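You operate a simulated robot arm through the tools that you are given. There is no shell and no other tool. Be economical: measure what you need, move in short steps, check, and stop when the job is done.

You run a simulated two-armed robot. Do the job below in one go: nothing can be reset, and whatever is moved stays where it is left.

Task
Pick up the white chalk stick with one hand, pass it to the other hand and put it on the top of the tall carton.

It is judged by the outcome, as a careful person would: the job done as asked, and still so three seconds after it is handed in. It fails if anything else is knocked over, pushed out of place, dropped, spilled or broken.

Robot
Two 7-joint arms with two-finger parallel grippers on one trunk, on a base that drives. Base frame: it is fixed to the floor where the robot stands at the start and does not move with it; the origin is under the middle of the robot, x ahead of it, y to its left, z up. Lengths are in mm, angles in degrees, forces in N, time in s.
The left shoulder is at the start at [121, 174, 1056], the right one opposite. With the tool pointing down near the work surface each hand reaches from about 100 to 740 mm from the robot's upright axis, wherever it stands, measured 20 degrees to its own side. Places, roughly: top of the tall carton [-2900, -2200, 600]. Payload 3.6 kg a hand.
The TCP of each hand is the grasp point between the finger pads, 30 mm short of the fingertips. In the tool frame z runs along the fingers and y along their closing line. Largest opening 110 mm; finger width 20, thickness 10; the body of the gripper, 48 by 112 mm, starts 55 mm behind the TCP.
Orientation is that of the tool frame in the base frame, as a unit quaternion [w, x, y, z]. With the fingers straight down and closing along the base's y, the tool's x points along the base's -x, its y along +y and its z along -z.

Tools
- The arms move only by the tool play_rows. It takes "left_targets", "right_targets" or both (then of equal length, played together; a hand with none holds still); each is a list of rows, each a list of 7 numbers: the shift along the tool's x, y, z in units of 400 mm (1.0 is 400 mm), then the turn, a rotation vector about the tool's x, y, z in units of 90 degrees (1.0 is 90 degrees), then the finger opening in mm, from 0 to 110. In form: [[x, y, z, ax, ay, az, jaw], ...]. A call has 1 to 8 rows; each row is the pose to reach, as a shift and turn from the pose commanded when the call began, along the tool's axes at that moment. A call with a number of a shift or a turn outside -1 to 1 is refused whole. Each row takes 0.2 s and may step no farther than 50 mm and 8.6 degrees from the row before; otherwise, or with a gripper value out of range, the whole call is refused. A pose out of reach is approached as far as the arm can. The call stops where the force on the tool passes 40 N (or 10 N more than at its start, if that is more) or the arm is blocked; 0.2 s more then pass. Each finger travels about 153 mm/s and halts on what it meets, pressing with about 41 N; the grip force reading is that of the motor and also rises with nothing between the fingers. The clock runs only during rows and for 0.2 s after the last one: add rows that repeat a pose to give the fingers time. The reply holds the time, the measured pose of the TCP, the force on the tool along the base axes, the opening and the grip force, in the units named above and with some noise, with the torque about the TCP (base axes, N m) and any sound that the robot's microphone picked up.
- Cameras (640 x 400 px; columns grow to the right, rows downward): "scene" is now at [217.3, -11, 1207]; the picture's right is [-0.13, -0.99, 0.00], its down [-0.77, 0.10, -0.63] and it looks along [0.63, -0.08, -0.78] (base axes); focal length 257 px, centre (320, 200). "left" rides on the left gripper at [72, -17, -103] in its tool frame; the picture's right is [0.23, 0.97, 0.00], its down [-0.76, 0.18, -0.62] and it looks along [-0.61, 0.14, 0.78] (tool axes); focal length 222 px, centre (320, 200). "right" rides on the right gripper at [73, 17, -103] in its tool frame; the picture's right is [-0.23, 0.97, 0.00], its down [-0.76, -0.18, -0.62] and it looks along [-0.61, -0.14, 0.78] (tool axes); focal length 222 px, centre (320, 200). There is no depth. A picture from a camera that has moved, and an enlarged one, comes with that camera's place and axes in the base frame and with its lens.
- get_image(camera): a new picture of that camera. It takes no simulated time.
- slide_trunk(by): slides the trunk up (or, below 0, down) by that many mm; the arms and the scene camera ride with it, the base frame stays. It gives what a move gives, with no picture.
- roll_base(legs): drives the robot by 1 to 6 legs, each [ahead, left, turn to the left] in mm, mm and degrees, along the robot's own axes; the way and the turn of a leg run together, so that a leg with both is an arc; at most 1500 mm and 180 degrees a leg. The arms and the cameras ride along, it lands a little off, and it stops where it bumps. It gives what a move gives.
- turn_head(pan, tilt): turns the head with the scene camera to pan (to the left, within 86 degrees either way) and tilt (down, from -29 to 69), counted from straight ahead of the robot. It gives what a move gives.
- zoom(camera, box): a new picture of the part [left, top, right, bottom] of that camera's present view, enlarged. It takes no simulated time.
- sign_off(): hands the job in; it is judged then, once.

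Go step by step. Nothing tells you exact positions but the pictures and the camera data: compare them with the known pose of the tool, close in by small moves and look again before you grip or let go. The budget is 120 turns and 108 pictures, counting those below and the enlarged ones. Unless the task says otherwise, let go and move clear before handing in, and close with one line.

The tools are called after ">>>" as name(argument=value, ...) on one line, values as JSON. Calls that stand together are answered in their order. play_rows: Moves the arms, as the interface text tells. Its arguments: {"type":"object","properties":{"left_targets":{"type":"array","items":{"type":"array","items":{"type":"number"}}},"right_targets":{"type":"array","items":{"type":"array","items":{"type":"number"}}}},"required":[]} The other tools are called the same way: slide_trunk (by) slides the trunk up or down; roll_base (legs) drives the base; turn_head (pan, tilt) turns the head that bears the scene camera; get_image (camera) takes a picture; zoom (camera, box) takes an enlarged picture of a part of a camera's view; sign_off () hands the job in.

At the start:

```text
t: 0.0
left_ee_pos: [508.5, 129.5, 882.8]
left_orientation: [0.0, -0.001, 1.0, 0.0]
left_contact_force: [-0.1, 1.4, -0.8]
left_moment: [0.0, 0.0, -0.04]
left_opening: 110.1
left_grip_force: 0.1
right_ee_pos: [404.6, -263.5, 940.0]
right_orientation: [-0.001, 0.001, 1.0, 0.001]
right_contact_force: [-0.3, 0.6, 0.6]
right_moment: [0.01, 0.0, -0.02]
right_opening: 109.7
right_grip_force: 0.0
trunk travel left (down, up): [-175.0, 588.0]
robot x, y, heading: [-0.9, -0.9, 0.1]
head pan, tilt: [-7.2, 50.8]
```

scene: 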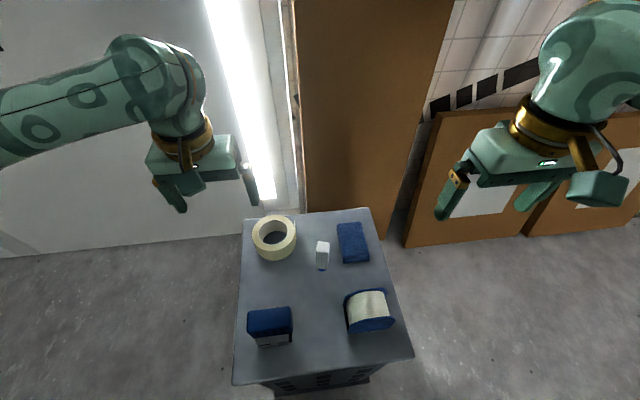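
right: 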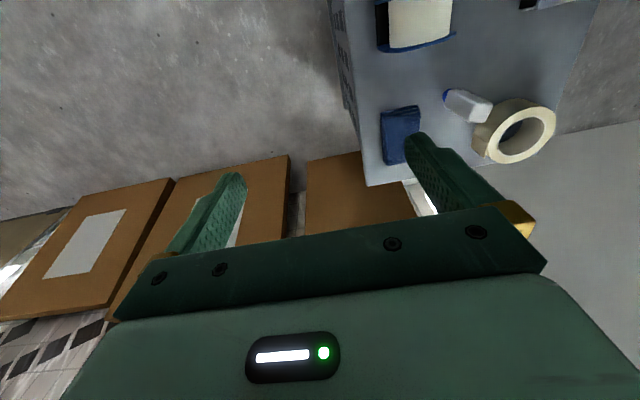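
left: 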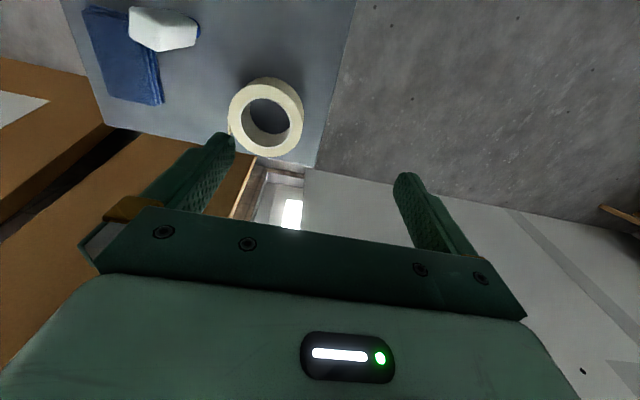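

I see a grey cabinet ahead carrying a tape ring, blue cloth, spool, blue box and a small white object standing near the middle. I zoom in to identify the chalk.

>>> zoom(camera="scene", box=[220, 200, 420, 325])

>>> zoom(camera="right", box=[340, 0, 600, 162])

>>> zoom(camera="scene", box=[220, 275, 420, 400])

```text
3.20 times, centred on (320, 262) of scene
camera zoom: at [217.3, -11.0, 1207.0], right [-0.13, -0.99, 0.0], down [-0.77, 0.1, -0.63], along [0.63, -0.08, -0.78], focal length 821 px, centre (320, 0)
```

zoom: 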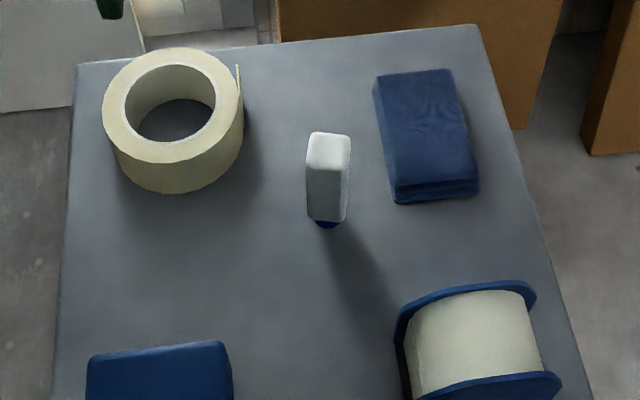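

```text
2.46 times, centred on (470, 81) of right
camera zoom: at [331.8, -244.5, 1042.3], right [0.23, 0.97, 0.0], down [0.76, -0.18, 0.62], along [0.61, -0.14, -0.78], focal length 547 px, centre (-49, 493)
```

zoom: 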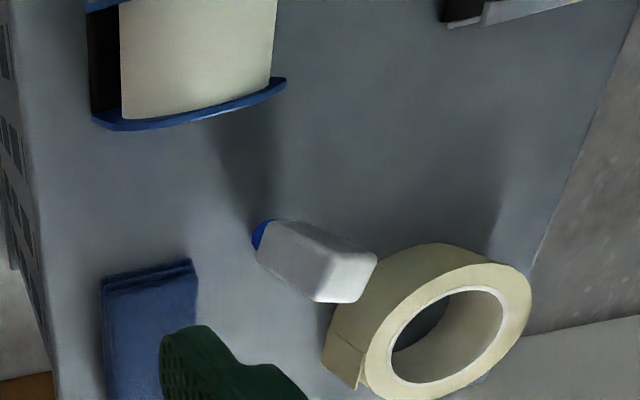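

```text
3.20 times, centred on (320, 338) of scene
camera zoom: at [217.3, -11.0, 1207.0], right [-0.13, -0.99, 0.0], down [-0.77, 0.1, -0.63], along [0.63, -0.08, -0.78], focal length 821 px, centre (320, -240)
```

zoom: 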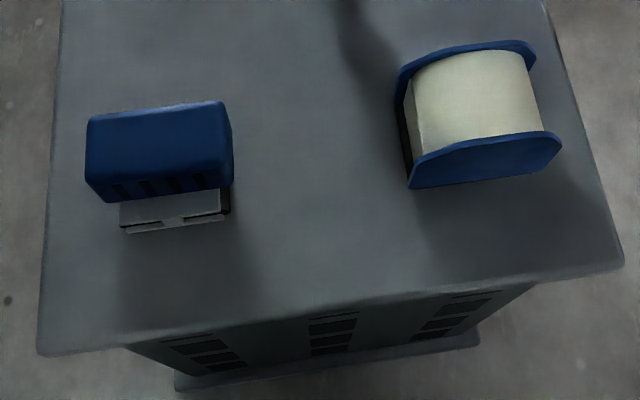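

The white object stands upright near (478,-50), top at z≈740, with a blue bit at the bottom. I shift the left hand back and right to see it from closer.

>>> play_rows(left_targets=[[0.1, -0.06, 0, 0, 0, 0, 110], [0.2, -0.12, 0, 0, 0, 0, 110], [0.3, -0.18, 0, 0, 0, 0, 110], [0.4, -0.24, 0, 0, 0, 0, 110]])

>>> get_image(camera="left")

>>> get_image(camera="right")

```text
t: 1.0
left_ee_pos: [349.1, 32.5, 881.7]
left_orientation: [0.0, -0.001, 1.0, 0.0]
left_contact_force: [-0.2, 0.1, -1.0]
left_moment: [0.04, 0.0, -0.01]
left_opening: 109.9
left_grip_force: 0.0
right_ee_pos: [403.0, -263.7, 939.3]
right_orientation: [0.0, 0.001, 1.0, 0.001]
right_contact_force: [-0.2, -1.0, -0.1]
right_moment: [0.0, -0.02, 0.03]
right_opening: 109.8
right_grip_force: 0.0
trunk travel left (down, up): [-175.0, 588.0]
robot x, y, heading: [-1.7, 1.6, -0.1]
head pan, tilt: [-7.2, 50.8]
```

```text
101 pictures are left
camera left: at [277.1, 16.5, 985.0], right [-0.23, 0.97, 0.0], down [0.76, 0.18, 0.62], along [0.61, 0.14, -0.78], focal length 222 px, centre (320, 200)
```

left: 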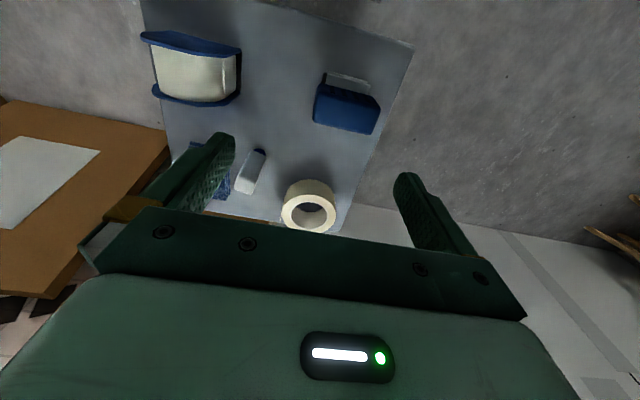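

```text
100 pictures are left
camera right: at [331.3, -245.1, 1042.3], right [0.23, 0.97, 0.0], down [0.76, -0.18, 0.62], along [0.61, -0.14, -0.78], focal length 222 px, centre (320, 200)
```

right: 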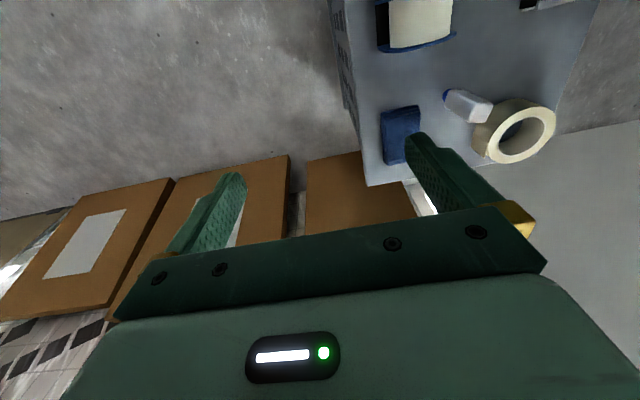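

>>> zoom(camera="left", box=[200, 130, 300, 200])

>>> turn_head(pan=0, tilt=25)

>>> get_image(camera="scene")

```text
5.71 times, centred on (250, 165) of left
camera zoom: at [277.1, 16.5, 985.0], right [-0.23, 0.97, 0.0], down [0.76, 0.18, 0.62], along [0.61, 0.14, -0.78], focal length 1269 px, centre (720, 400)
```

zoom: 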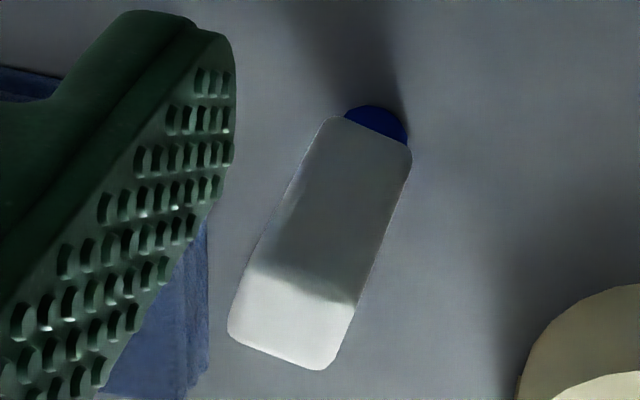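

```text
t: 1.9
left_ee_pos: [348.8, 31.9, 882.1]
left_orientation: [0.0, -0.001, 1.0, 0.0]
left_contact_force: [0.0, 0.0, 0.5]
left_moment: [0.02, -0.03, -0.01]
left_opening: 110.2
left_grip_force: 0.0
right_ee_pos: [404.8, -263.3, 938.4]
right_orientation: [-0.001, 0.001, 1.0, 0.001]
right_contact_force: [0.2, -0.5, -0.2]
right_moment: [0.02, 0.01, 0.0]
right_opening: 110.0
right_grip_force: 0.0
trunk travel left (down, up): [-175.0, 588.0]
robot x, y, heading: [0.7, -1.2, 0.1]
head pan, tilt: [0.0, 25.0]
```

```text
98 pictures are left
camera scene: at [233.7, -1.6, 1245.5], right [0.0, -1.0, 0.0], down [-0.42, 0.0, -0.91], along [0.91, 0.0, -0.42], focal length 257 px, centre (320, 200)
```

scene: 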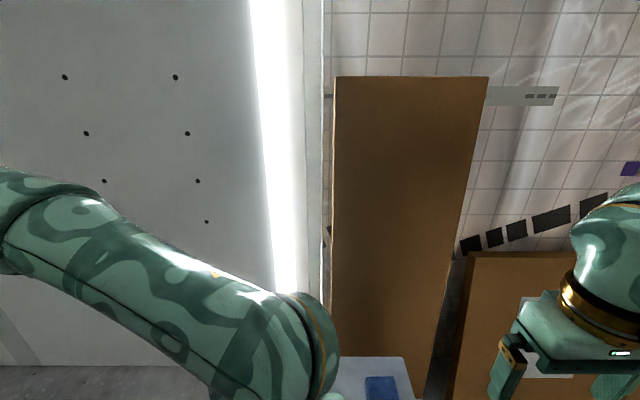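

The white upright piece could be the chalk or a lookalike, so I survey the room before deciding.

>>> turn_head(pan=-70, tilt=25)

>>> get_image(camera="scene")

>>> turn_head(pan=70, tilt=25)

>>> get_image(camera="scene")

```text
t: 3.3
left_ee_pos: [350.7, 30.9, 882.4]
left_orientation: [0.0, -0.002, 1.0, 0.001]
left_contact_force: [1.2, 0.2, -0.5]
left_moment: [0.04, -0.02, 0.0]
left_opening: 110.1
left_grip_force: 0.2
right_ee_pos: [403.5, -263.7, 939.9]
right_orientation: [-0.001, 0.001, 1.0, 0.001]
right_contact_force: [-0.8, 0.1, -0.4]
right_moment: [0.02, 0.02, 0.0]
right_opening: 109.7
right_grip_force: 0.0
trunk travel left (down, up): [-175.0, 588.0]
robot x, y, heading: [-0.3, 1.4, -0.1]
head pan, tilt: [-70.0, 25.0]
```

```text
97 pictures are left
camera scene: at [173.1, -88.1, 1245.6], right [-0.94, -0.34, 0.0], down [-0.15, 0.4, -0.91], along [0.31, -0.85, -0.42], focal length 257 px, centre (320, 200)
```

scene: 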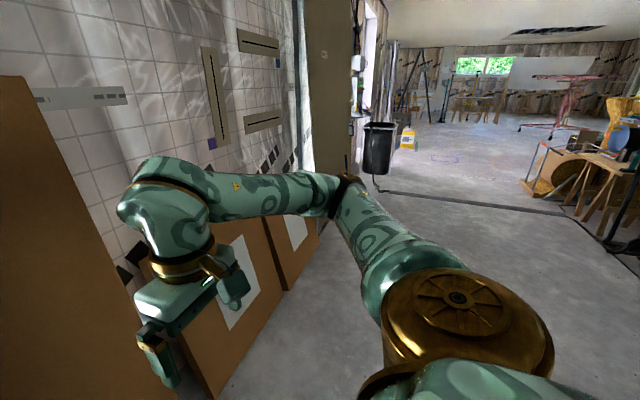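

```text
t: 5.5
left_ee_pos: [350.3, 33.5, 880.7]
left_orientation: [0.0, 0.0, 1.0, 0.0]
left_contact_force: [-0.2, -0.2, -0.8]
left_moment: [0.04, -0.01, 0.0]
left_opening: 110.1
left_grip_force: 0.0
right_ee_pos: [403.3, -263.4, 938.6]
right_orientation: [-0.001, 0.002, 1.0, 0.001]
right_contact_force: [0.1, -0.8, -0.4]
right_moment: [-0.03, 0.01, 0.01]
right_opening: 110.0
right_grip_force: 0.1
trunk travel left (down, up): [-175.0, 588.0]
robot x, y, heading: [0.4, -1.1, -0.0]
head pan, tilt: [70.0, 25.0]
```

```text
96 pictures are left
camera scene: at [173.1, 85.0, 1245.6], right [0.94, -0.34, 0.0], down [-0.15, -0.4, -0.91], along [0.31, 0.85, -0.42], focal length 257 px, centre (320, 200)
```

scene: 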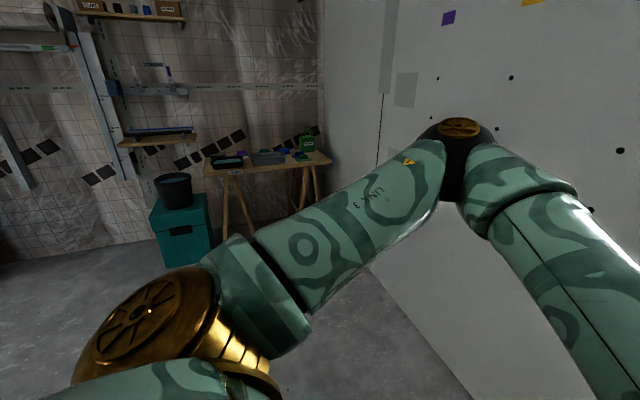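

No other chalk in sight; the white square stick (~25 mm across, yaw about -13°) on the cabinet is the target. I move the left hand aside and bring the right hand above the stick, turned to match it.

>>> play_rows(left_targets=[[0, 0.1, 0, 0, 0, 0, 110], [0, 0.2, 0, 0, 0, 0, 110], [0, 0.3, 0, 0, 0, 0, 110], [0, 0.4, 0, 0, 0, 0, 110], [0, 0.42, 0, 0, 0, 0, 110], [0, 0.42, 0, 0, 0, 0, 110], [0, 0.42, 0, 0, 0, 0, 110]], right_targets=[[0, 0, 0, 0, 0, 0, 110], [-0.037, 0.1065, 0.0545, 0, 0, 0.03, 80], [-0.074, 0.213, 0.109, 0, 0, 0.06, 80], [-0.111, 0.3195, 0.1635, 0, 0, 0.09, 80], [-0.148, 0.426, 0.18, 0, 0, 0.12, 80], [-0.185, 0.5325, 0.18, 0, 0, 0.15, 80], [-0.185, 0.5325, 0.18, 0, 0, 0.15, 80]])

>>> turn_head(pan=-7, tilt=51)

>>> get_image(camera="scene")

>>> get_image(camera="right")

>>> get_image(camera="left")

```text
t: 7.1
left_ee_pos: [358.8, 197.6, 883.1]
left_orientation: [-0.001, 0.0, 1.0, 0.0]
left_contact_force: [0.5, -0.9, 0.4]
left_moment: [-0.01, 0.06, -0.01]
left_opening: 110.0
left_grip_force: 0.0
left hand out of reach, approached as far as the arm can: row 4, 5, 6, 7
right_ee_pos: [477.3, -47.9, 867.2]
right_orientation: [-0.001, 0.118, 0.993, 0.001]
right_contact_force: [0.1, -0.2, -0.2]
right_moment: [0.03, 0.01, -0.03]
right_opening: 79.9
right_grip_force: 0.1
trunk travel left (down, up): [-175.0, 588.0]
robot x, y, heading: [-2.3, -2.0, -0.1]
head pan, tilt: [70.0, 25.0]
```

```text
t: 8.6
left_ee_pos: [359.0, 198.4, 883.8]
left_orientation: [-0.001, -0.001, 1.0, 0.0]
left_contact_force: [0.7, 0.0, 0.2]
left_moment: [-0.04, 0.02, 0.01]
left_opening: 109.8
left_grip_force: 0.1
right_ee_pos: [478.1, -48.7, 865.4]
right_orientation: [-0.001, 0.119, 0.993, 0.0]
right_contact_force: [0.5, 0.7, -1.0]
right_moment: [0.01, -0.01, -0.04]
right_opening: 79.9
right_grip_force: 0.1
trunk travel left (down, up): [-175.0, 588.0]
robot x, y, heading: [1.3, -4.1, 0.0]
head pan, tilt: [-7.0, 51.0]
```

```text
95 pictures are left
camera scene: at [217.1, -10.5, 1206.8], right [-0.12, -0.99, 0.0], down [-0.77, 0.09, -0.63], along [0.62, -0.08, -0.78], focal length 257 px, centre (320, 200)
```

scene: 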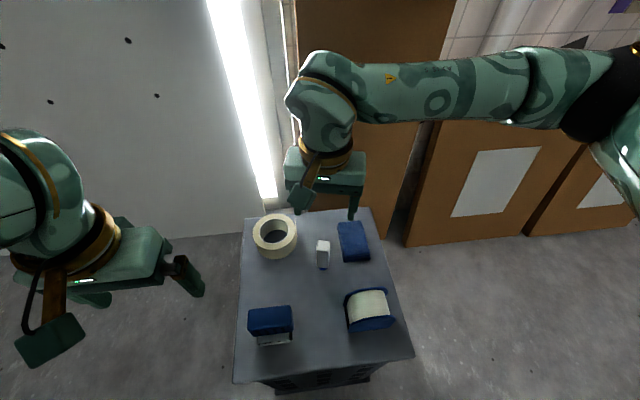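

```text
94 pictures are left
camera right: at [411.5, -14.0, 969.7], right [0.45, 0.89, 0.0], down [0.7, -0.35, 0.62], along [0.56, -0.28, -0.78], focal length 222 px, centre (320, 200)
```

right: 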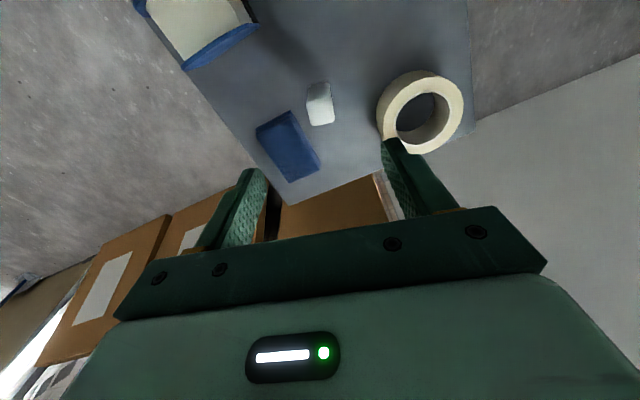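

```text
93 pictures are left
camera left: at [287.6, 182.4, 986.2], right [-0.23, 0.97, 0.0], down [0.76, 0.18, 0.62], along [0.61, 0.14, -0.78], focal length 222 px, centre (320, 200)
```

left: 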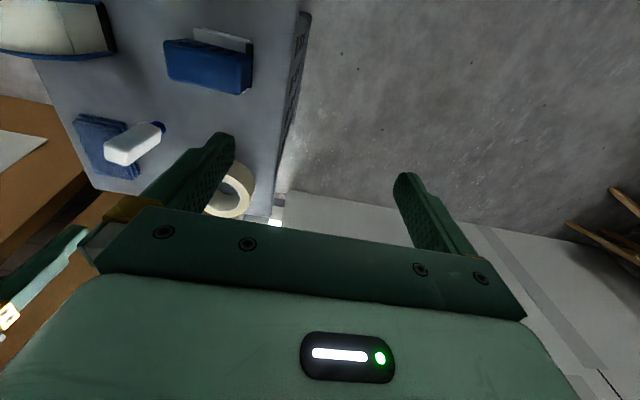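

The hand is above the stick and its yaw matches. I zoom in to triangulate the stick's top and bottom precisely.

>>> zoom(camera="right", box=[270, 60, 370, 122])

>>> zoom(camera="left", box=[80, 110, 180, 172])

>>> zoom(camera="scene", box=[280, 225, 380, 287])

```text
6.40 times, centred on (320, 91) of right
camera zoom: at [411.5, -14.0, 969.7], right [0.45, 0.89, 0.0], down [0.7, -0.35, 0.62], along [0.56, -0.28, -0.78], focal length 1422 px, centre (320, 898)
```

zoom: 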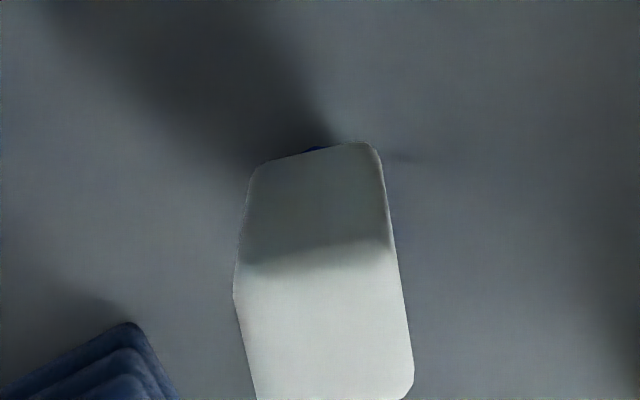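

```text
6.40 times, centred on (130, 141) of left
camera zoom: at [287.6, 182.4, 986.2], right [-0.23, 0.97, 0.0], down [0.76, 0.18, 0.62], along [0.61, 0.14, -0.78], focal length 1422 px, centre (1536, 578)
```

zoom: 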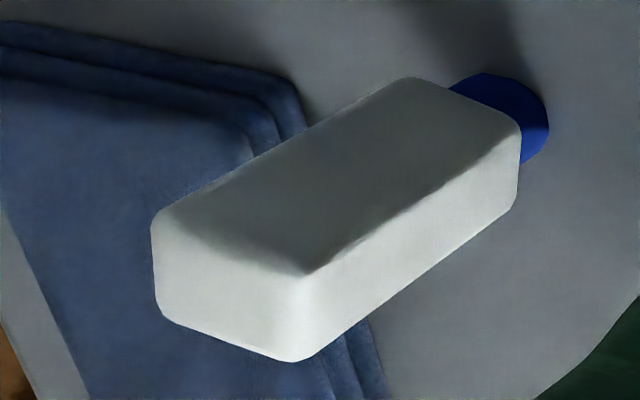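

```text
6.40 times, centred on (330, 256) of scene
camera zoom: at [217.1, -10.5, 1206.8], right [-0.12, -0.99, 0.0], down [-0.77, 0.09, -0.63], along [0.62, -0.08, -0.78], focal length 1643 px, centre (256, -158)
```

zoom: 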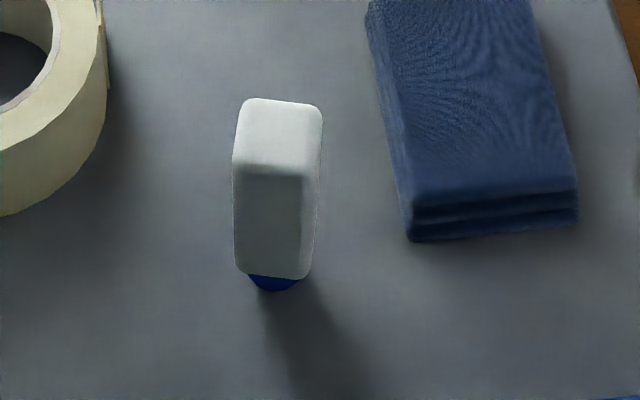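

Refined estimate: top centre near (486,-51,709), bottom around z≈590. I descend with narrower fingers to just above it and look again.

>>> play_rows(right_targets=[[-0.021, -0.003, 0.1, 0, 0, 0, 64], [-0.021, -0.003, 0.2, 0, 0, 0, 64], [-0.021, -0.003, 0.29, 0, 0, 0, 64], [-0.021, -0.003, 0.29, 0, 0, 0, 64]])

>>> get_image(camera="right")

>>> zoom(camera="scene", box=[240, 180, 400, 280])

>>> zoom(camera="left", box=[50, 70, 210, 170])

```text
t: 9.6
left_ee_pos: [359.4, 197.4, 882.4]
left_orientation: [-0.002, -0.001, 1.0, 0.0]
left_contact_force: [-0.2, -0.3, -0.1]
left_moment: [-0.01, 0.05, 0.0]
left_opening: 110.0
left_grip_force: 0.1
right_ee_pos: [486.9, -50.0, 749.4]
right_orientation: [0.0, 0.117, 0.993, 0.001]
right_contact_force: [0.0, 0.8, 0.6]
right_moment: [0.02, -0.01, -0.01]
right_opening: 64.2
right_grip_force: 0.0
trunk travel left (down, up): [-175.0, 588.0]
robot x, y, heading: [-2.8, -1.8, -0.1]
head pan, tilt: [-7.0, 51.0]
```

```text
89 pictures are left
camera right: at [420.2, -15.7, 852.1], right [0.45, 0.89, 0.0], down [0.7, -0.35, 0.62], along [0.56, -0.28, -0.78], focal length 222 px, centre (320, 200)
```

right: 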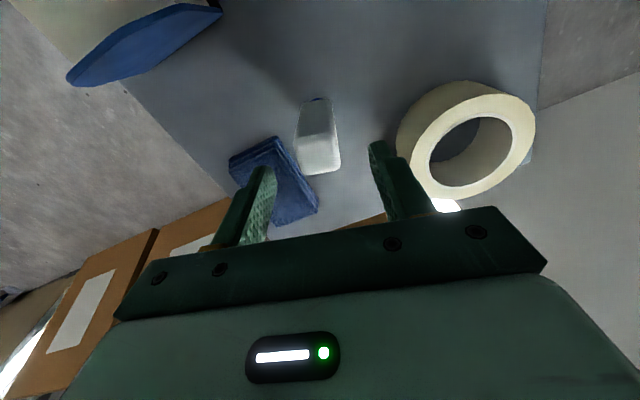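

```text
4.00 times, centred on (320, 230) of scene
camera zoom: at [216.9, -10.6, 1206.8], right [-0.12, -0.99, 0.0], down [-0.77, 0.09, -0.63], along [0.62, -0.08, -0.78], focal length 1027 px, centre (320, 80)
```

zoom: 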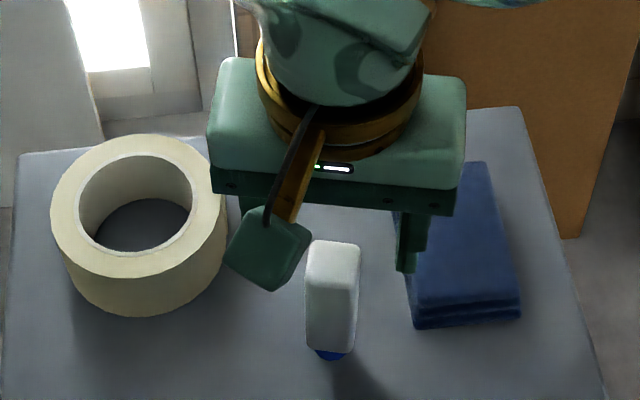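

```text
4.00 times, centred on (130, 120) of left
camera zoom: at [287.5, 182.4, 986.3], right [-0.23, 0.97, 0.0], down [0.76, 0.18, 0.62], along [0.61, 0.14, -0.78], focal length 888 px, centre (1080, 520)
```

zoom: 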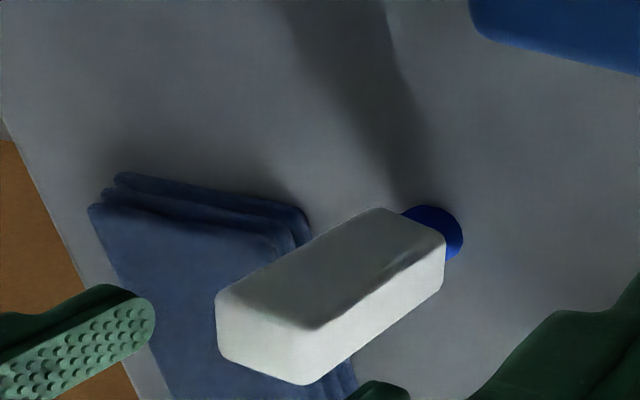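

The fingers straddle the stick in line. I descend to z≈690 and check before gripping.

>>> play_rows(right_targets=[[0, 0, 0.05, 0, 0, 0, 64], [0, 0, 0.1, 0, 0, 0, 64], [0, 0, 0.148, 0, 0, 0, 64], [0, 0, 0.148, 0, 0, 0, 64]])

>>> get_image(camera="right")

>>> zoom(camera="left", box=[50, 70, 210, 170])

>>> zoom(camera="scene", box=[240, 180, 400, 280])

```text
t: 10.6
left_ee_pos: [360.2, 197.1, 884.3]
left_orientation: [-0.001, -0.001, 1.0, 0.0]
left_contact_force: [1.2, -0.3, -0.3]
left_moment: [0.03, -0.03, -0.05]
left_opening: 109.9
left_grip_force: 0.0
right_ee_pos: [486.2, -51.7, 691.8]
right_orientation: [-0.001, 0.118, 0.993, 0.001]
right_contact_force: [-1.6, -0.6, -0.9]
right_moment: [0.01, -0.03, -0.01]
right_opening: 64.1
right_grip_force: 0.0
trunk travel left (down, up): [-175.0, 588.0]
robot x, y, heading: [-0.7, 1.9, -0.2]
head pan, tilt: [-7.0, 51.0]
```

```text
86 pictures are left
camera right: at [419.7, -16.7, 793.8], right [0.45, 0.89, 0.0], down [0.7, -0.35, 0.62], along [0.56, -0.28, -0.78], focal length 222 px, centre (320, 200)
```

right: 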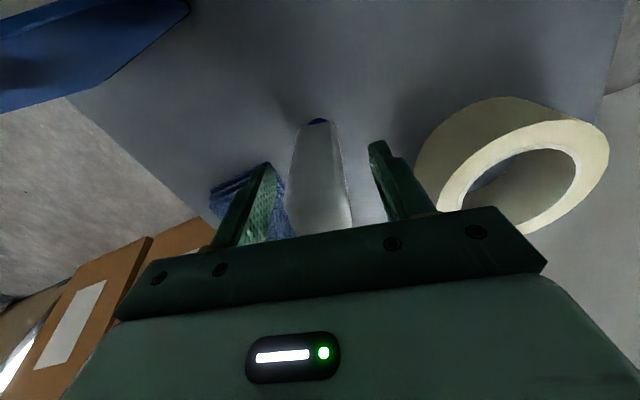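

```text
4.00 times, centred on (130, 120) of left
camera zoom: at [287.5, 182.4, 986.3], right [-0.23, 0.97, 0.0], down [0.76, 0.18, 0.62], along [0.61, 0.14, -0.78], focal length 888 px, centre (1080, 520)
```

zoom: 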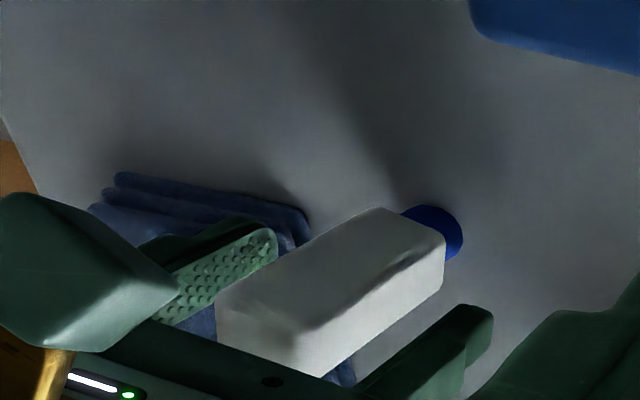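

```text
4.00 times, centred on (320, 230) of scene
camera zoom: at [217.0, -10.6, 1206.8], right [-0.12, -0.99, 0.0], down [-0.77, 0.09, -0.63], along [0.62, -0.08, -0.78], focal length 1027 px, centre (320, 80)
```

zoom: 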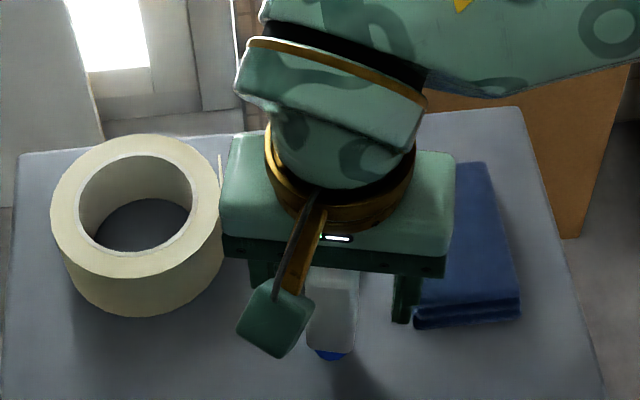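

The stick sits between the pads, clear of tape and cloth. I close the right hand.

>>> play_rows(right_targets=[[0, 0, 0, 0, 0, 0, 0], [0, 0, 0, 0, 0, 0, 0], [0, 0, 0, 0, 0, 0, 0]])

>>> get_image(camera="right")

```text
t: 11.4
left_ee_pos: [360.2, 197.4, 883.8]
left_orientation: [0.0, -0.001, 1.0, 0.001]
left_contact_force: [0.3, 0.1, 0.7]
left_moment: [0.03, 0.02, 0.02]
left_opening: 110.2
left_grip_force: 0.0
right_ee_pos: [486.0, -51.3, 691.5]
right_orientation: [-0.001, 0.118, 0.993, 0.0]
right_contact_force: [0.1, -0.4, 0.7]
right_moment: [0.01, -0.01, 0.01]
right_opening: 27.5
right_grip_force: 40.9
trunk travel left (down, up): [-175.0, 588.0]
robot x, y, heading: [4.3, -2.2, 0.2]
head pan, tilt: [-7.0, 51.0]
```

```text
83 pictures are left
camera right: at [419.8, -16.8, 794.0], right [0.45, 0.89, 0.0], down [0.7, -0.35, 0.62], along [0.56, -0.28, -0.78], focal length 222 px, centre (320, 200)
```

right: 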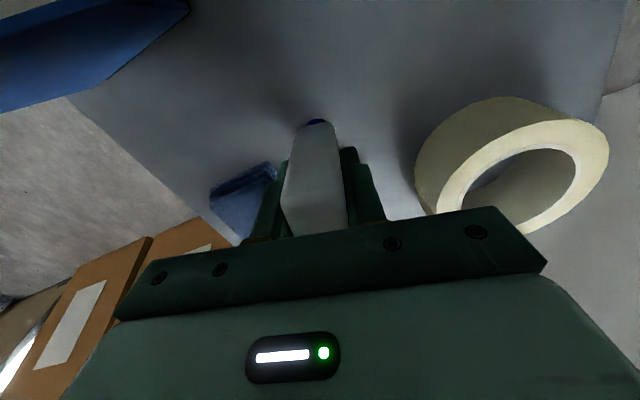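

Gripped at 27.5 mm. I lift straight up about 200 mm.

>>> play_rows(right_targets=[[0, 0, -0.05, 0, 0, 0, 0], [0, 0, -0.15, 0, 0, 0, 0], [0, 0, -0.25, 0, 0, 0, 0], [0, 0, -0.36, 0, 0, 0, 0], [0, 0, -0.47, 0, 0, 0, 0], [0, 0, -0.55, 0, 0, 0, 0], [0, 0, -0.55, 0, 0, 0, 0]])

>>> get_image(camera="scene")

>>> get_image(camera="left")

```text
t: 13.0
left_ee_pos: [359.6, 198.4, 883.4]
left_orientation: [-0.002, -0.001, 1.0, -0.001]
left_contact_force: [-0.4, -0.3, 0.3]
left_moment: [-0.01, 0.03, -0.01]
left_opening: 109.9
left_grip_force: 0.0
right_ee_pos: [485.0, -53.0, 910.5]
right_orientation: [-0.002, 0.118, 0.993, -0.001]
right_contact_force: [0.4, 0.3, -0.6]
right_moment: [0.01, 0.01, 0.01]
right_opening: 27.4
right_grip_force: 40.6
trunk travel left (down, up): [-175.0, 588.0]
robot x, y, heading: [2.9, -0.6, -0.1]
head pan, tilt: [-7.0, 51.0]
```

```text
82 pictures are left
camera scene: at [217.3, -10.6, 1206.6], right [-0.12, -0.99, 0.0], down [-0.77, 0.09, -0.63], along [0.62, -0.08, -0.78], focal length 257 px, centre (320, 200)
```

scene: 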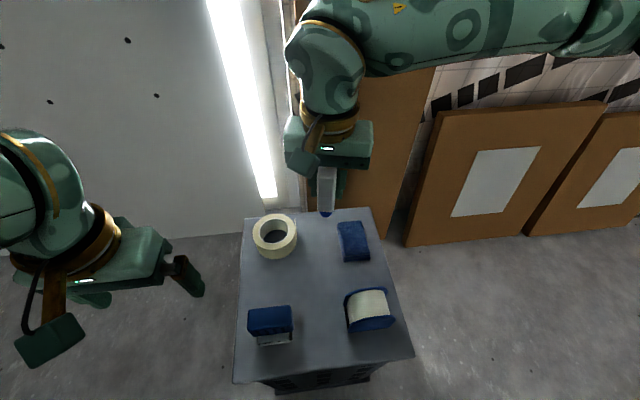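

```text
81 pictures are left
camera left: at [287.8, 182.4, 986.1], right [-0.23, 0.97, 0.0], down [0.76, 0.18, 0.62], along [0.61, 0.14, -0.78], focal length 222 px, centre (320, 200)
```

left: 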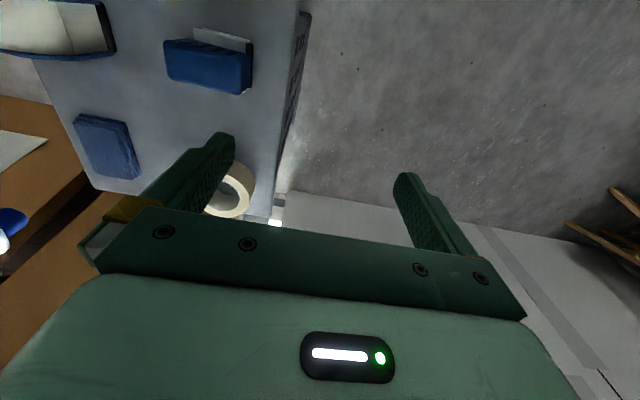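

Stick is lifted cleanly. I tilt the right hand so the fingers point forward and the stick lies level, moving a bit forward for arm room.

>>> play_rows(right_targets=[[-0.03, 0, 0, 0, -0.09, 0, 0], [-0.06, 0, 0, 0, -0.18, 0, 0], [-0.09, 0, 0, 0, -0.27, 0, 0], [-0.12, 0, 0, 0, -0.36, 0, 0], [-0.15, 0, 0, 0, -0.45, 0, 0], [-0.18, 0, 0, 0, -0.54, 0, 0], [-0.2, 0, 0, 0, -0.63, 0, 0], [-0.2, 0, 0, 0, -0.72, 0, 0]])

>>> get_image(camera="scene")

```text
t: 14.8
left_ee_pos: [359.5, 198.6, 884.5]
left_orientation: [-0.001, -0.001, 1.0, 0.0]
left_contact_force: [0.2, 0.0, -1.0]
left_moment: [-0.03, 0.0, 0.02]
left_opening: 110.1
left_grip_force: 0.0
right_ee_pos: [564.1, -70.6, 913.0]
right_orientation: [0.532, 0.1, 0.838, -0.063]
right_contact_force: [-0.1, 0.8, -1.0]
right_moment: [0.01, 0.02, 0.01]
right_opening: 27.5
right_grip_force: 41.3
trunk travel left (down, up): [-175.0, 588.0]
robot x, y, heading: [-0.2, 0.6, -0.1]
head pan, tilt: [-7.0, 51.0]
```

```text
80 pictures are left
camera scene: at [217.0, -10.0, 1206.8], right [-0.12, -0.99, 0.0], down [-0.77, 0.09, -0.63], along [0.62, -0.08, -0.78], focal length 257 px, centre (320, 200)
```

scene: 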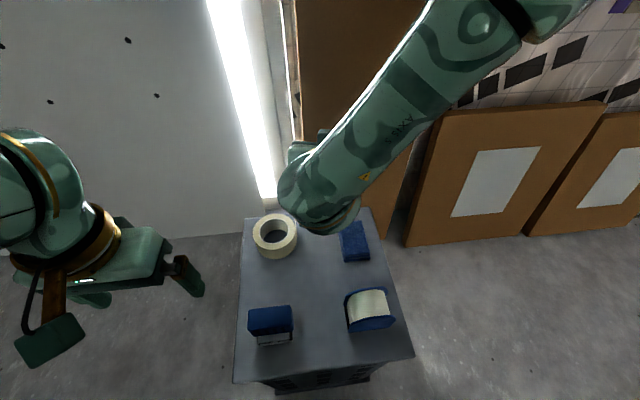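

Tilt is going well. I finish the tilt.

>>> play_rows(right_targets=[[0, 0, 0, 0, -0.09, 0, 0], [0, 0, 0, 0, -0.18, 0, 0], [0, 0, 0, 0, -0.27, 0, 0], [0, 0, 0, 0, -0.28, 0, 0]])

>>> play_rows(right_targets=[[0, 0, 0, -0.075, 0, 0, 0], [0, 0, 0, -0.15, 0, 0, 0], [0, 0, 0, -0.15, 0, 0, 0]])

>>> get_image(camera="scene")

>>> get_image(camera="right")

```text
t: 15.8
left_ee_pos: [359.0, 197.9, 882.8]
left_orientation: [-0.001, 0.0, 1.0, 0.001]
left_contact_force: [-0.3, 0.2, 0.1]
left_moment: [0.06, 0.03, -0.06]
left_opening: 110.3
left_grip_force: 0.1
right_ee_pos: [562.5, -56.7, 948.8]
right_orientation: [0.695, 0.087, 0.708, -0.085]
right_contact_force: [0.7, 0.3, -0.4]
right_moment: [-0.02, 0.01, -0.01]
right_opening: 27.5
right_grip_force: 41.2
right hand out of reach, approached as far as the arm can: row 2, 3, 4
trunk travel left (down, up): [-175.0, 588.0]
robot x, y, heading: [-2.0, 1.2, -0.1]
head pan, tilt: [-7.0, 51.0]
```

```text
t: 16.6
left_ee_pos: [359.0, 198.3, 882.7]
left_orientation: [0.0, -0.001, 1.0, 0.001]
left_contact_force: [-0.5, 0.7, 0.1]
left_moment: [0.02, -0.02, -0.01]
left_opening: 110.1
left_grip_force: 0.1
right_ee_pos: [564.0, -33.4, 1006.2]
right_orientation: [0.696, 0.01, 0.718, -0.01]
right_contact_force: [-0.7, 0.1, -0.8]
right_moment: [-0.02, -0.02, 0.03]
right_opening: 27.0
right_grip_force: 41.5
right hand out of reach, approached as far as the arm can: row 1, 2, 3
trunk travel left (down, up): [-175.0, 588.0]
robot x, y, heading: [-2.2, 1.3, -0.1]
head pan, tilt: [-7.0, 51.0]
```

```text
79 pictures are left
camera scene: at [217.2, -10.5, 1206.7], right [-0.12, -0.99, 0.0], down [-0.77, 0.09, -0.63], along [0.62, -0.08, -0.78], focal length 257 px, centre (320, 200)
```

scene: 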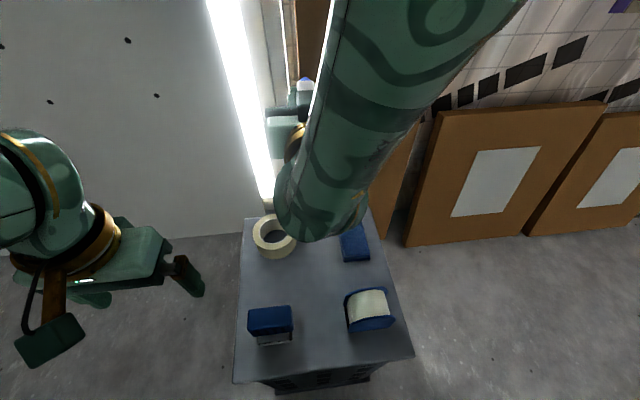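

```text
78 pictures are left
camera right: at [459.1, -12.6, 936.4], right [0.03, 0.97, 0.23], down [-0.6, -0.16, 0.78], along [0.8, -0.16, 0.58], focal length 222 px, centre (320, 200)
```

right: 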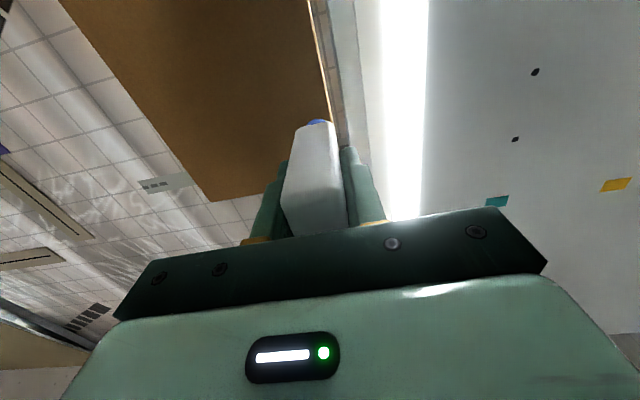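

The stick is level, pointing forward at about (564,-33,1006), higher than wanted since the arm hit its limit. I try to bring it lower and slightly forward.

>>> play_rows(right_targets=[[0.05, 0, 0.03, 0, 0, 0, 0], [0.1, 0, 0.06, 0, 0, 0, 0], [0.15, 0, 0.09, 0, 0, 0, 0], [0.2, 0, 0.12, 0, 0, 0, 0], [0.2, 0, 0.12, 0, 0, 0, 0]])

```text
t: 17.8
left_ee_pos: [358.6, 198.4, 883.6]
left_orientation: [-0.001, -0.001, 1.0, 0.0]
left_contact_force: [0.0, 0.8, 0.0]
left_moment: [0.01, 0.02, 0.0]
left_opening: 109.9
left_grip_force: 0.1
right_ee_pos: [599.5, 0.5, 993.2]
right_orientation: [0.694, 0.008, 0.72, -0.008]
right_contact_force: [-0.2, -0.1, -1.0]
right_moment: [0.0, 0.04, 0.0]
right_opening: 27.3
right_grip_force: 40.9
right hand out of reach, approached as far as the arm can: row 1, 2, 3, 4, 5
trunk travel left (down, up): [-175.0, 588.0]
robot x, y, heading: [1.4, -1.2, 0.0]
head pan, tilt: [-7.0, 51.0]
```

Right hand is at (600,0,993), good enough. I now raise the left hand forward, staying to the left of the stick.

>>> play_rows(left_targets=[[-0.06, 0, -0.09, 0, 0, 0, 80], [-0.12, 0, -0.18, 0, 0, 0, 80], [-0.18, 0, -0.27, 0, 0, 0, 80], [-0.24, 0, -0.36, 0, 0, 0, 80], [-0.3, 0, -0.45, 0, 0, 0, 80], [-0.36, 0, -0.52, 0, 0, 0, 80], [-0.42, 0, -0.52, 0, 0, 0, 80], [-0.42, 0, -0.52, 0, 0, 0, 80]])

>>> turn_head(pan=0, tilt=30)

>>> get_image(camera="scene")

>>> get_image(camera="left")

```text
t: 19.6
left_ee_pos: [525.2, 197.6, 1092.1]
left_orientation: [0.0, 0.0, 1.0, 0.0]
left_contact_force: [0.1, -0.9, -0.3]
left_moment: [0.0, -0.04, 0.0]
left_opening: 80.0
left_grip_force: 0.1
left hand out of reach, approached as far as the arm can: row 6
right_ee_pos: [598.8, 1.0, 991.1]
right_orientation: [0.695, 0.009, 0.719, -0.008]
right_contact_force: [0.3, -0.2, -1.1]
right_moment: [-0.04, -0.02, 0.04]
right_opening: 27.4
right_grip_force: 41.0
trunk travel left (down, up): [-175.0, 588.0]
robot x, y, heading: [-0.4, -1.9, 0.0]
head pan, tilt: [-7.0, 51.0]
```

```text
t: 20.5
left_ee_pos: [527.1, 198.6, 1089.5]
left_orientation: [-0.001, -0.001, 1.0, -0.001]
left_contact_force: [-0.9, -0.8, -0.6]
left_moment: [0.04, 0.0, 0.01]
left_opening: 80.0
left_grip_force: 0.0
right_ee_pos: [599.9, -0.1, 991.2]
right_orientation: [0.694, 0.009, 0.72, -0.009]
right_contact_force: [0.4, 0.2, -0.6]
right_moment: [-0.01, 0.02, 0.01]
right_opening: 27.4
right_grip_force: 40.7
trunk travel left (down, up): [-175.0, 588.0]
robot x, y, heading: [1.6, -0.9, 0.1]
head pan, tilt: [0.0, 30.0]
```

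```text
77 pictures are left
camera scene: at [232.1, -1.3, 1237.5], right [0.0, -1.0, 0.0], down [-0.5, 0.0, -0.87], along [0.87, 0.0, -0.5], focal length 257 px, centre (320, 200)
```

scene: 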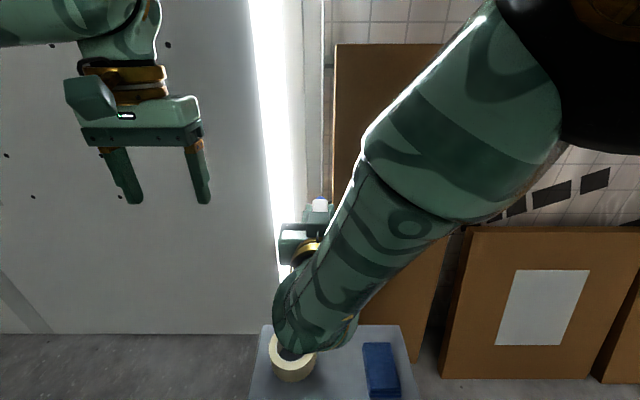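

```text
76 pictures are left
camera left: at [455.5, 183.3, 1193.3], right [-0.23, 0.97, 0.0], down [0.76, 0.18, 0.62], along [0.61, 0.14, -0.78], focal length 222 px, centre (320, 200)
```

left: 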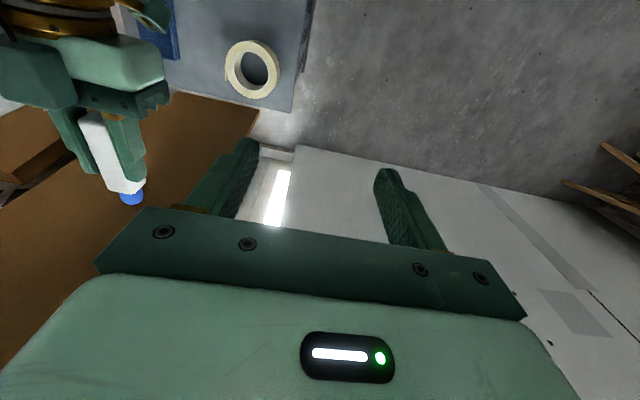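

>>> zoom(camera="left", box=[40, 90, 200, 220])

```text
3.08 times, centred on (120, 155) of left
camera zoom: at [455.5, 183.3, 1193.3], right [-0.23, 0.97, 0.0], down [0.76, 0.18, 0.62], along [0.61, 0.14, -0.78], focal length 684 px, centre (935, 338)
```

zoom: 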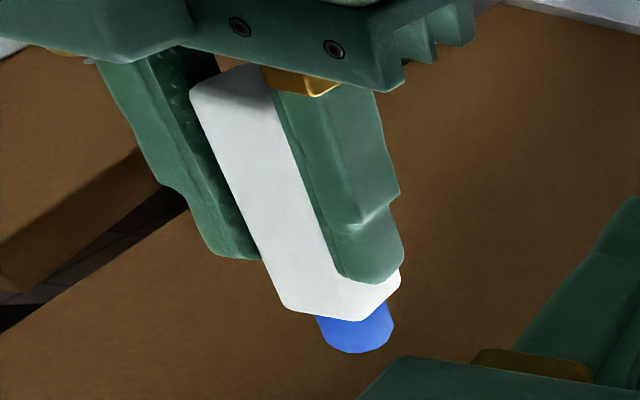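

The right fingers cover most of the stick (white spans about 33 mm behind to 40 mm ahead of the TCP), so the left hand can't grip beside them from above. Instead it will come in from the left, pointing right and closing vertically on the free top and bottom faces; I rotate it for that now, well off to the side.

>>> play_rows(left_targets=[[-0.03, 0, 0.03, 0.09, 0, 0, 80], [-0.06, 0, 0.06, 0.18, 0, 0, 80], [-0.09, 0.02, 0.09, 0.27, 0, 0, 80], [-0.12, 0.04, 0.12, 0.36, 0, 0, 80], [-0.15, 0.06, 0.15, 0.45, 0, 0, 80], [-0.18, 0.08, 0.18, 0.54, 0, 0, 80], [-0.21, 0.08, 0.21, 0.63, 0, 0, 80], [-0.24, 0.08, 0.24, 0.72, 0, 0, 80]])

>>> play_rows(left_targets=[[0, 0, 0, 0.09, 0, 0, 80], [0, 0, 0, 0.18, 0, 0, 80], [0, 0, 0, 0.27, 0, 0, 80], [0, 0, 0, 0.28, 0, 0, 80], [0, 0, 0, 0.28, 0, 0, 80]])

>>> get_image(camera="scene")

>>> get_image(camera="left")

```text
t: 22.3
left_ee_pos: [624.1, 231.9, 994.2]
left_orientation: [0.0, 0.0, 0.843, -0.537]
left_contact_force: [0.2, -0.1, -0.6]
left_moment: [0.01, -0.03, 0.0]
left_opening: 80.0
left_grip_force: 0.0
right_ee_pos: [599.6, 1.4, 990.9]
right_orientation: [0.694, 0.009, 0.72, -0.009]
right_contact_force: [0.1, -0.3, 0.0]
right_moment: [0.0, 0.01, 0.03]
right_opening: 27.5
right_grip_force: 41.5
trunk travel left (down, up): [-175.0, 588.0]
robot x, y, heading: [0.3, -0.3, -0.3]
head pan, tilt: [0.0, 30.0]
```

```text
t: 23.5
left_ee_pos: [623.9, 230.0, 994.3]
left_orientation: [0.0, -0.001, 0.707, -0.707]
left_contact_force: [-0.1, 0.2, -0.1]
left_moment: [0.01, -0.01, -0.01]
left_opening: 80.1
left_grip_force: 0.0
right_ee_pos: [600.0, 0.8, 990.9]
right_orientation: [0.694, 0.009, 0.719, -0.009]
right_contact_force: [0.2, -0.2, -0.4]
right_moment: [-0.02, 0.0, 0.01]
right_opening: 27.3
right_grip_force: 40.9
trunk travel left (down, up): [-175.0, 588.0]
robot x, y, heading: [0.6, 0.6, -0.0]
head pan, tilt: [0.0, 30.0]
```

```text
74 pictures are left
camera scene: at [232.2, -1.1, 1237.6], right [0.0, -1.0, 0.0], down [-0.5, 0.0, -0.87], along [0.87, 0.0, -0.5], focal length 257 px, centre (320, 200)
```

scene: 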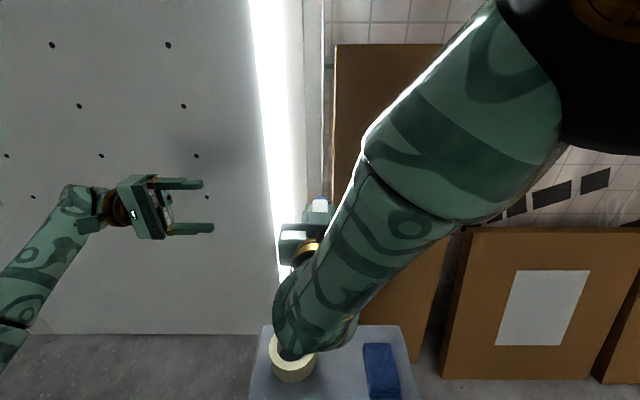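

```text
73 pictures are left
camera left: at [552.2, 335.3, 1010.2], right [-0.23, 0.0, -0.97], down [0.76, 0.62, -0.18], along [0.61, -0.78, -0.14], focal length 222 px, centre (320, 200)
```

left: 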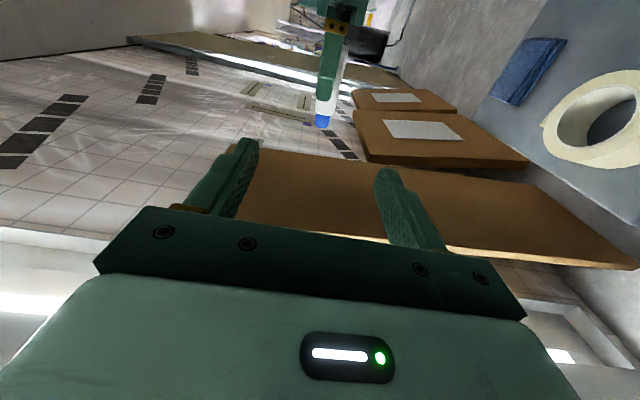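

>>> zoom(camera="left", box=[280, 70, 380, 135])

```text
6.15 times, centred on (330, 102) of left
camera zoom: at [552.2, 335.3, 1010.2], right [-0.23, 0.0, -0.97], down [0.76, 0.62, -0.18], along [0.61, -0.78, -0.14], focal length 1367 px, centre (258, 800)
```

zoom: 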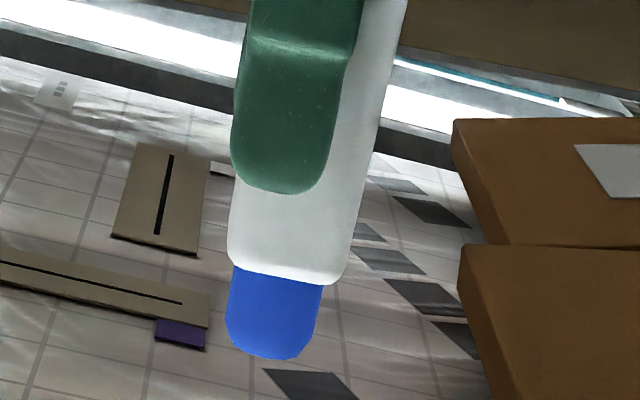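

Zoom shows about 20 mm of bare white beyond the right fingertips (x 630–650), cap to x≈668, stick centre z≈987. I bring the left hand in toward x=643 and stop short to check.

>>> play_rows(left_targets=[[-0.0475, 0.0175, 0.1, 0, 0, 0, 80], [-0.0475, 0.0175, 0.2, 0, 0, 0, 80], [-0.0475, 0.0175, 0.3, 0, 0, 0, 80], [-0.0475, 0.0175, 0.375, 0, 0, 0, 80], [-0.0475, 0.0175, 0.375, 0, 0, 0, 80]])

>>> get_image(camera="left")

>>> zoom(camera="scene", box=[200, 150, 400, 275])

>>> get_image(camera="right")

```text
t: 24.7
left_ee_pos: [644.1, 81.2, 986.0]
left_orientation: [-0.001, 0.001, -0.707, 0.707]
left_contact_force: [-0.7, 0.4, -0.2]
left_moment: [0.01, 0.02, -0.01]
left_opening: 80.1
left_grip_force: 0.2
right_ee_pos: [599.7, -0.9, 992.0]
right_orientation: [0.694, 0.008, 0.72, -0.007]
right_contact_force: [0.0, 0.4, -1.1]
right_moment: [0.02, -0.01, 0.0]
right_opening: 27.5
right_grip_force: 41.4
trunk travel left (down, up): [-175.0, 588.0]
robot x, y, heading: [1.3, -0.1, 0.0]
head pan, tilt: [0.0, 30.0]
```

```text
71 pictures are left
camera left: at [572.6, 185.0, 1004.3], right [-0.23, 0.0, -0.97], down [0.76, 0.62, -0.18], along [0.61, -0.78, -0.14], focal length 222 px, centre (320, 200)
```

left: 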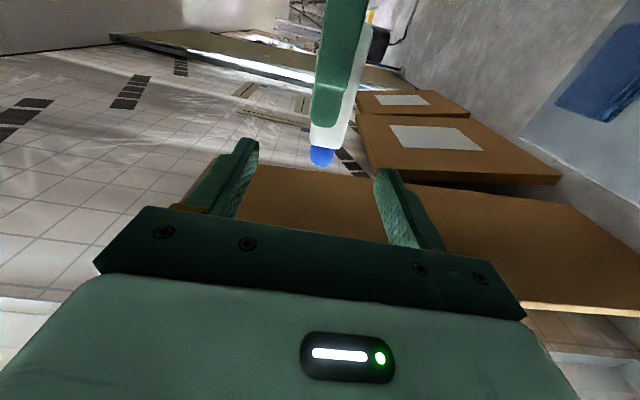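

```text
3.20 times, centred on (300, 212) of scene
camera zoom: at [232.2, -1.1, 1237.6], right [0.0, -1.0, 0.0], down [-0.5, 0.0, -0.87], along [0.87, 0.0, -0.5], focal length 821 px, centre (384, 160)
```

zoom: 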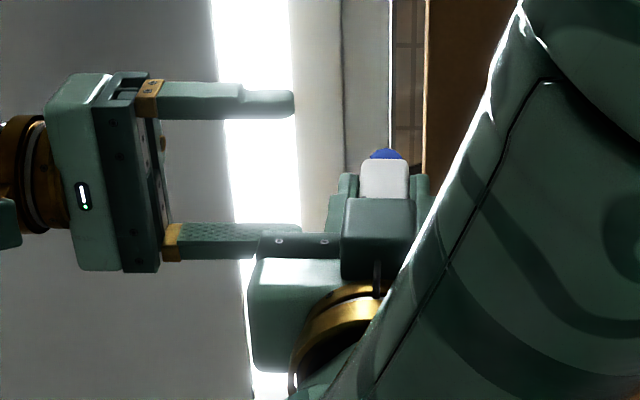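

```text
69 pictures are left
camera right: at [494.3, 21.6, 921.8], right [0.03, 0.97, 0.23], down [-0.6, -0.16, 0.78], along [0.8, -0.16, 0.58], focal length 222 px, centre (320, 200)
```

right: 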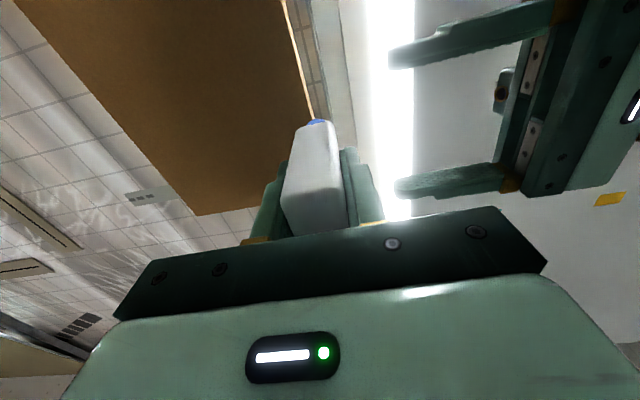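

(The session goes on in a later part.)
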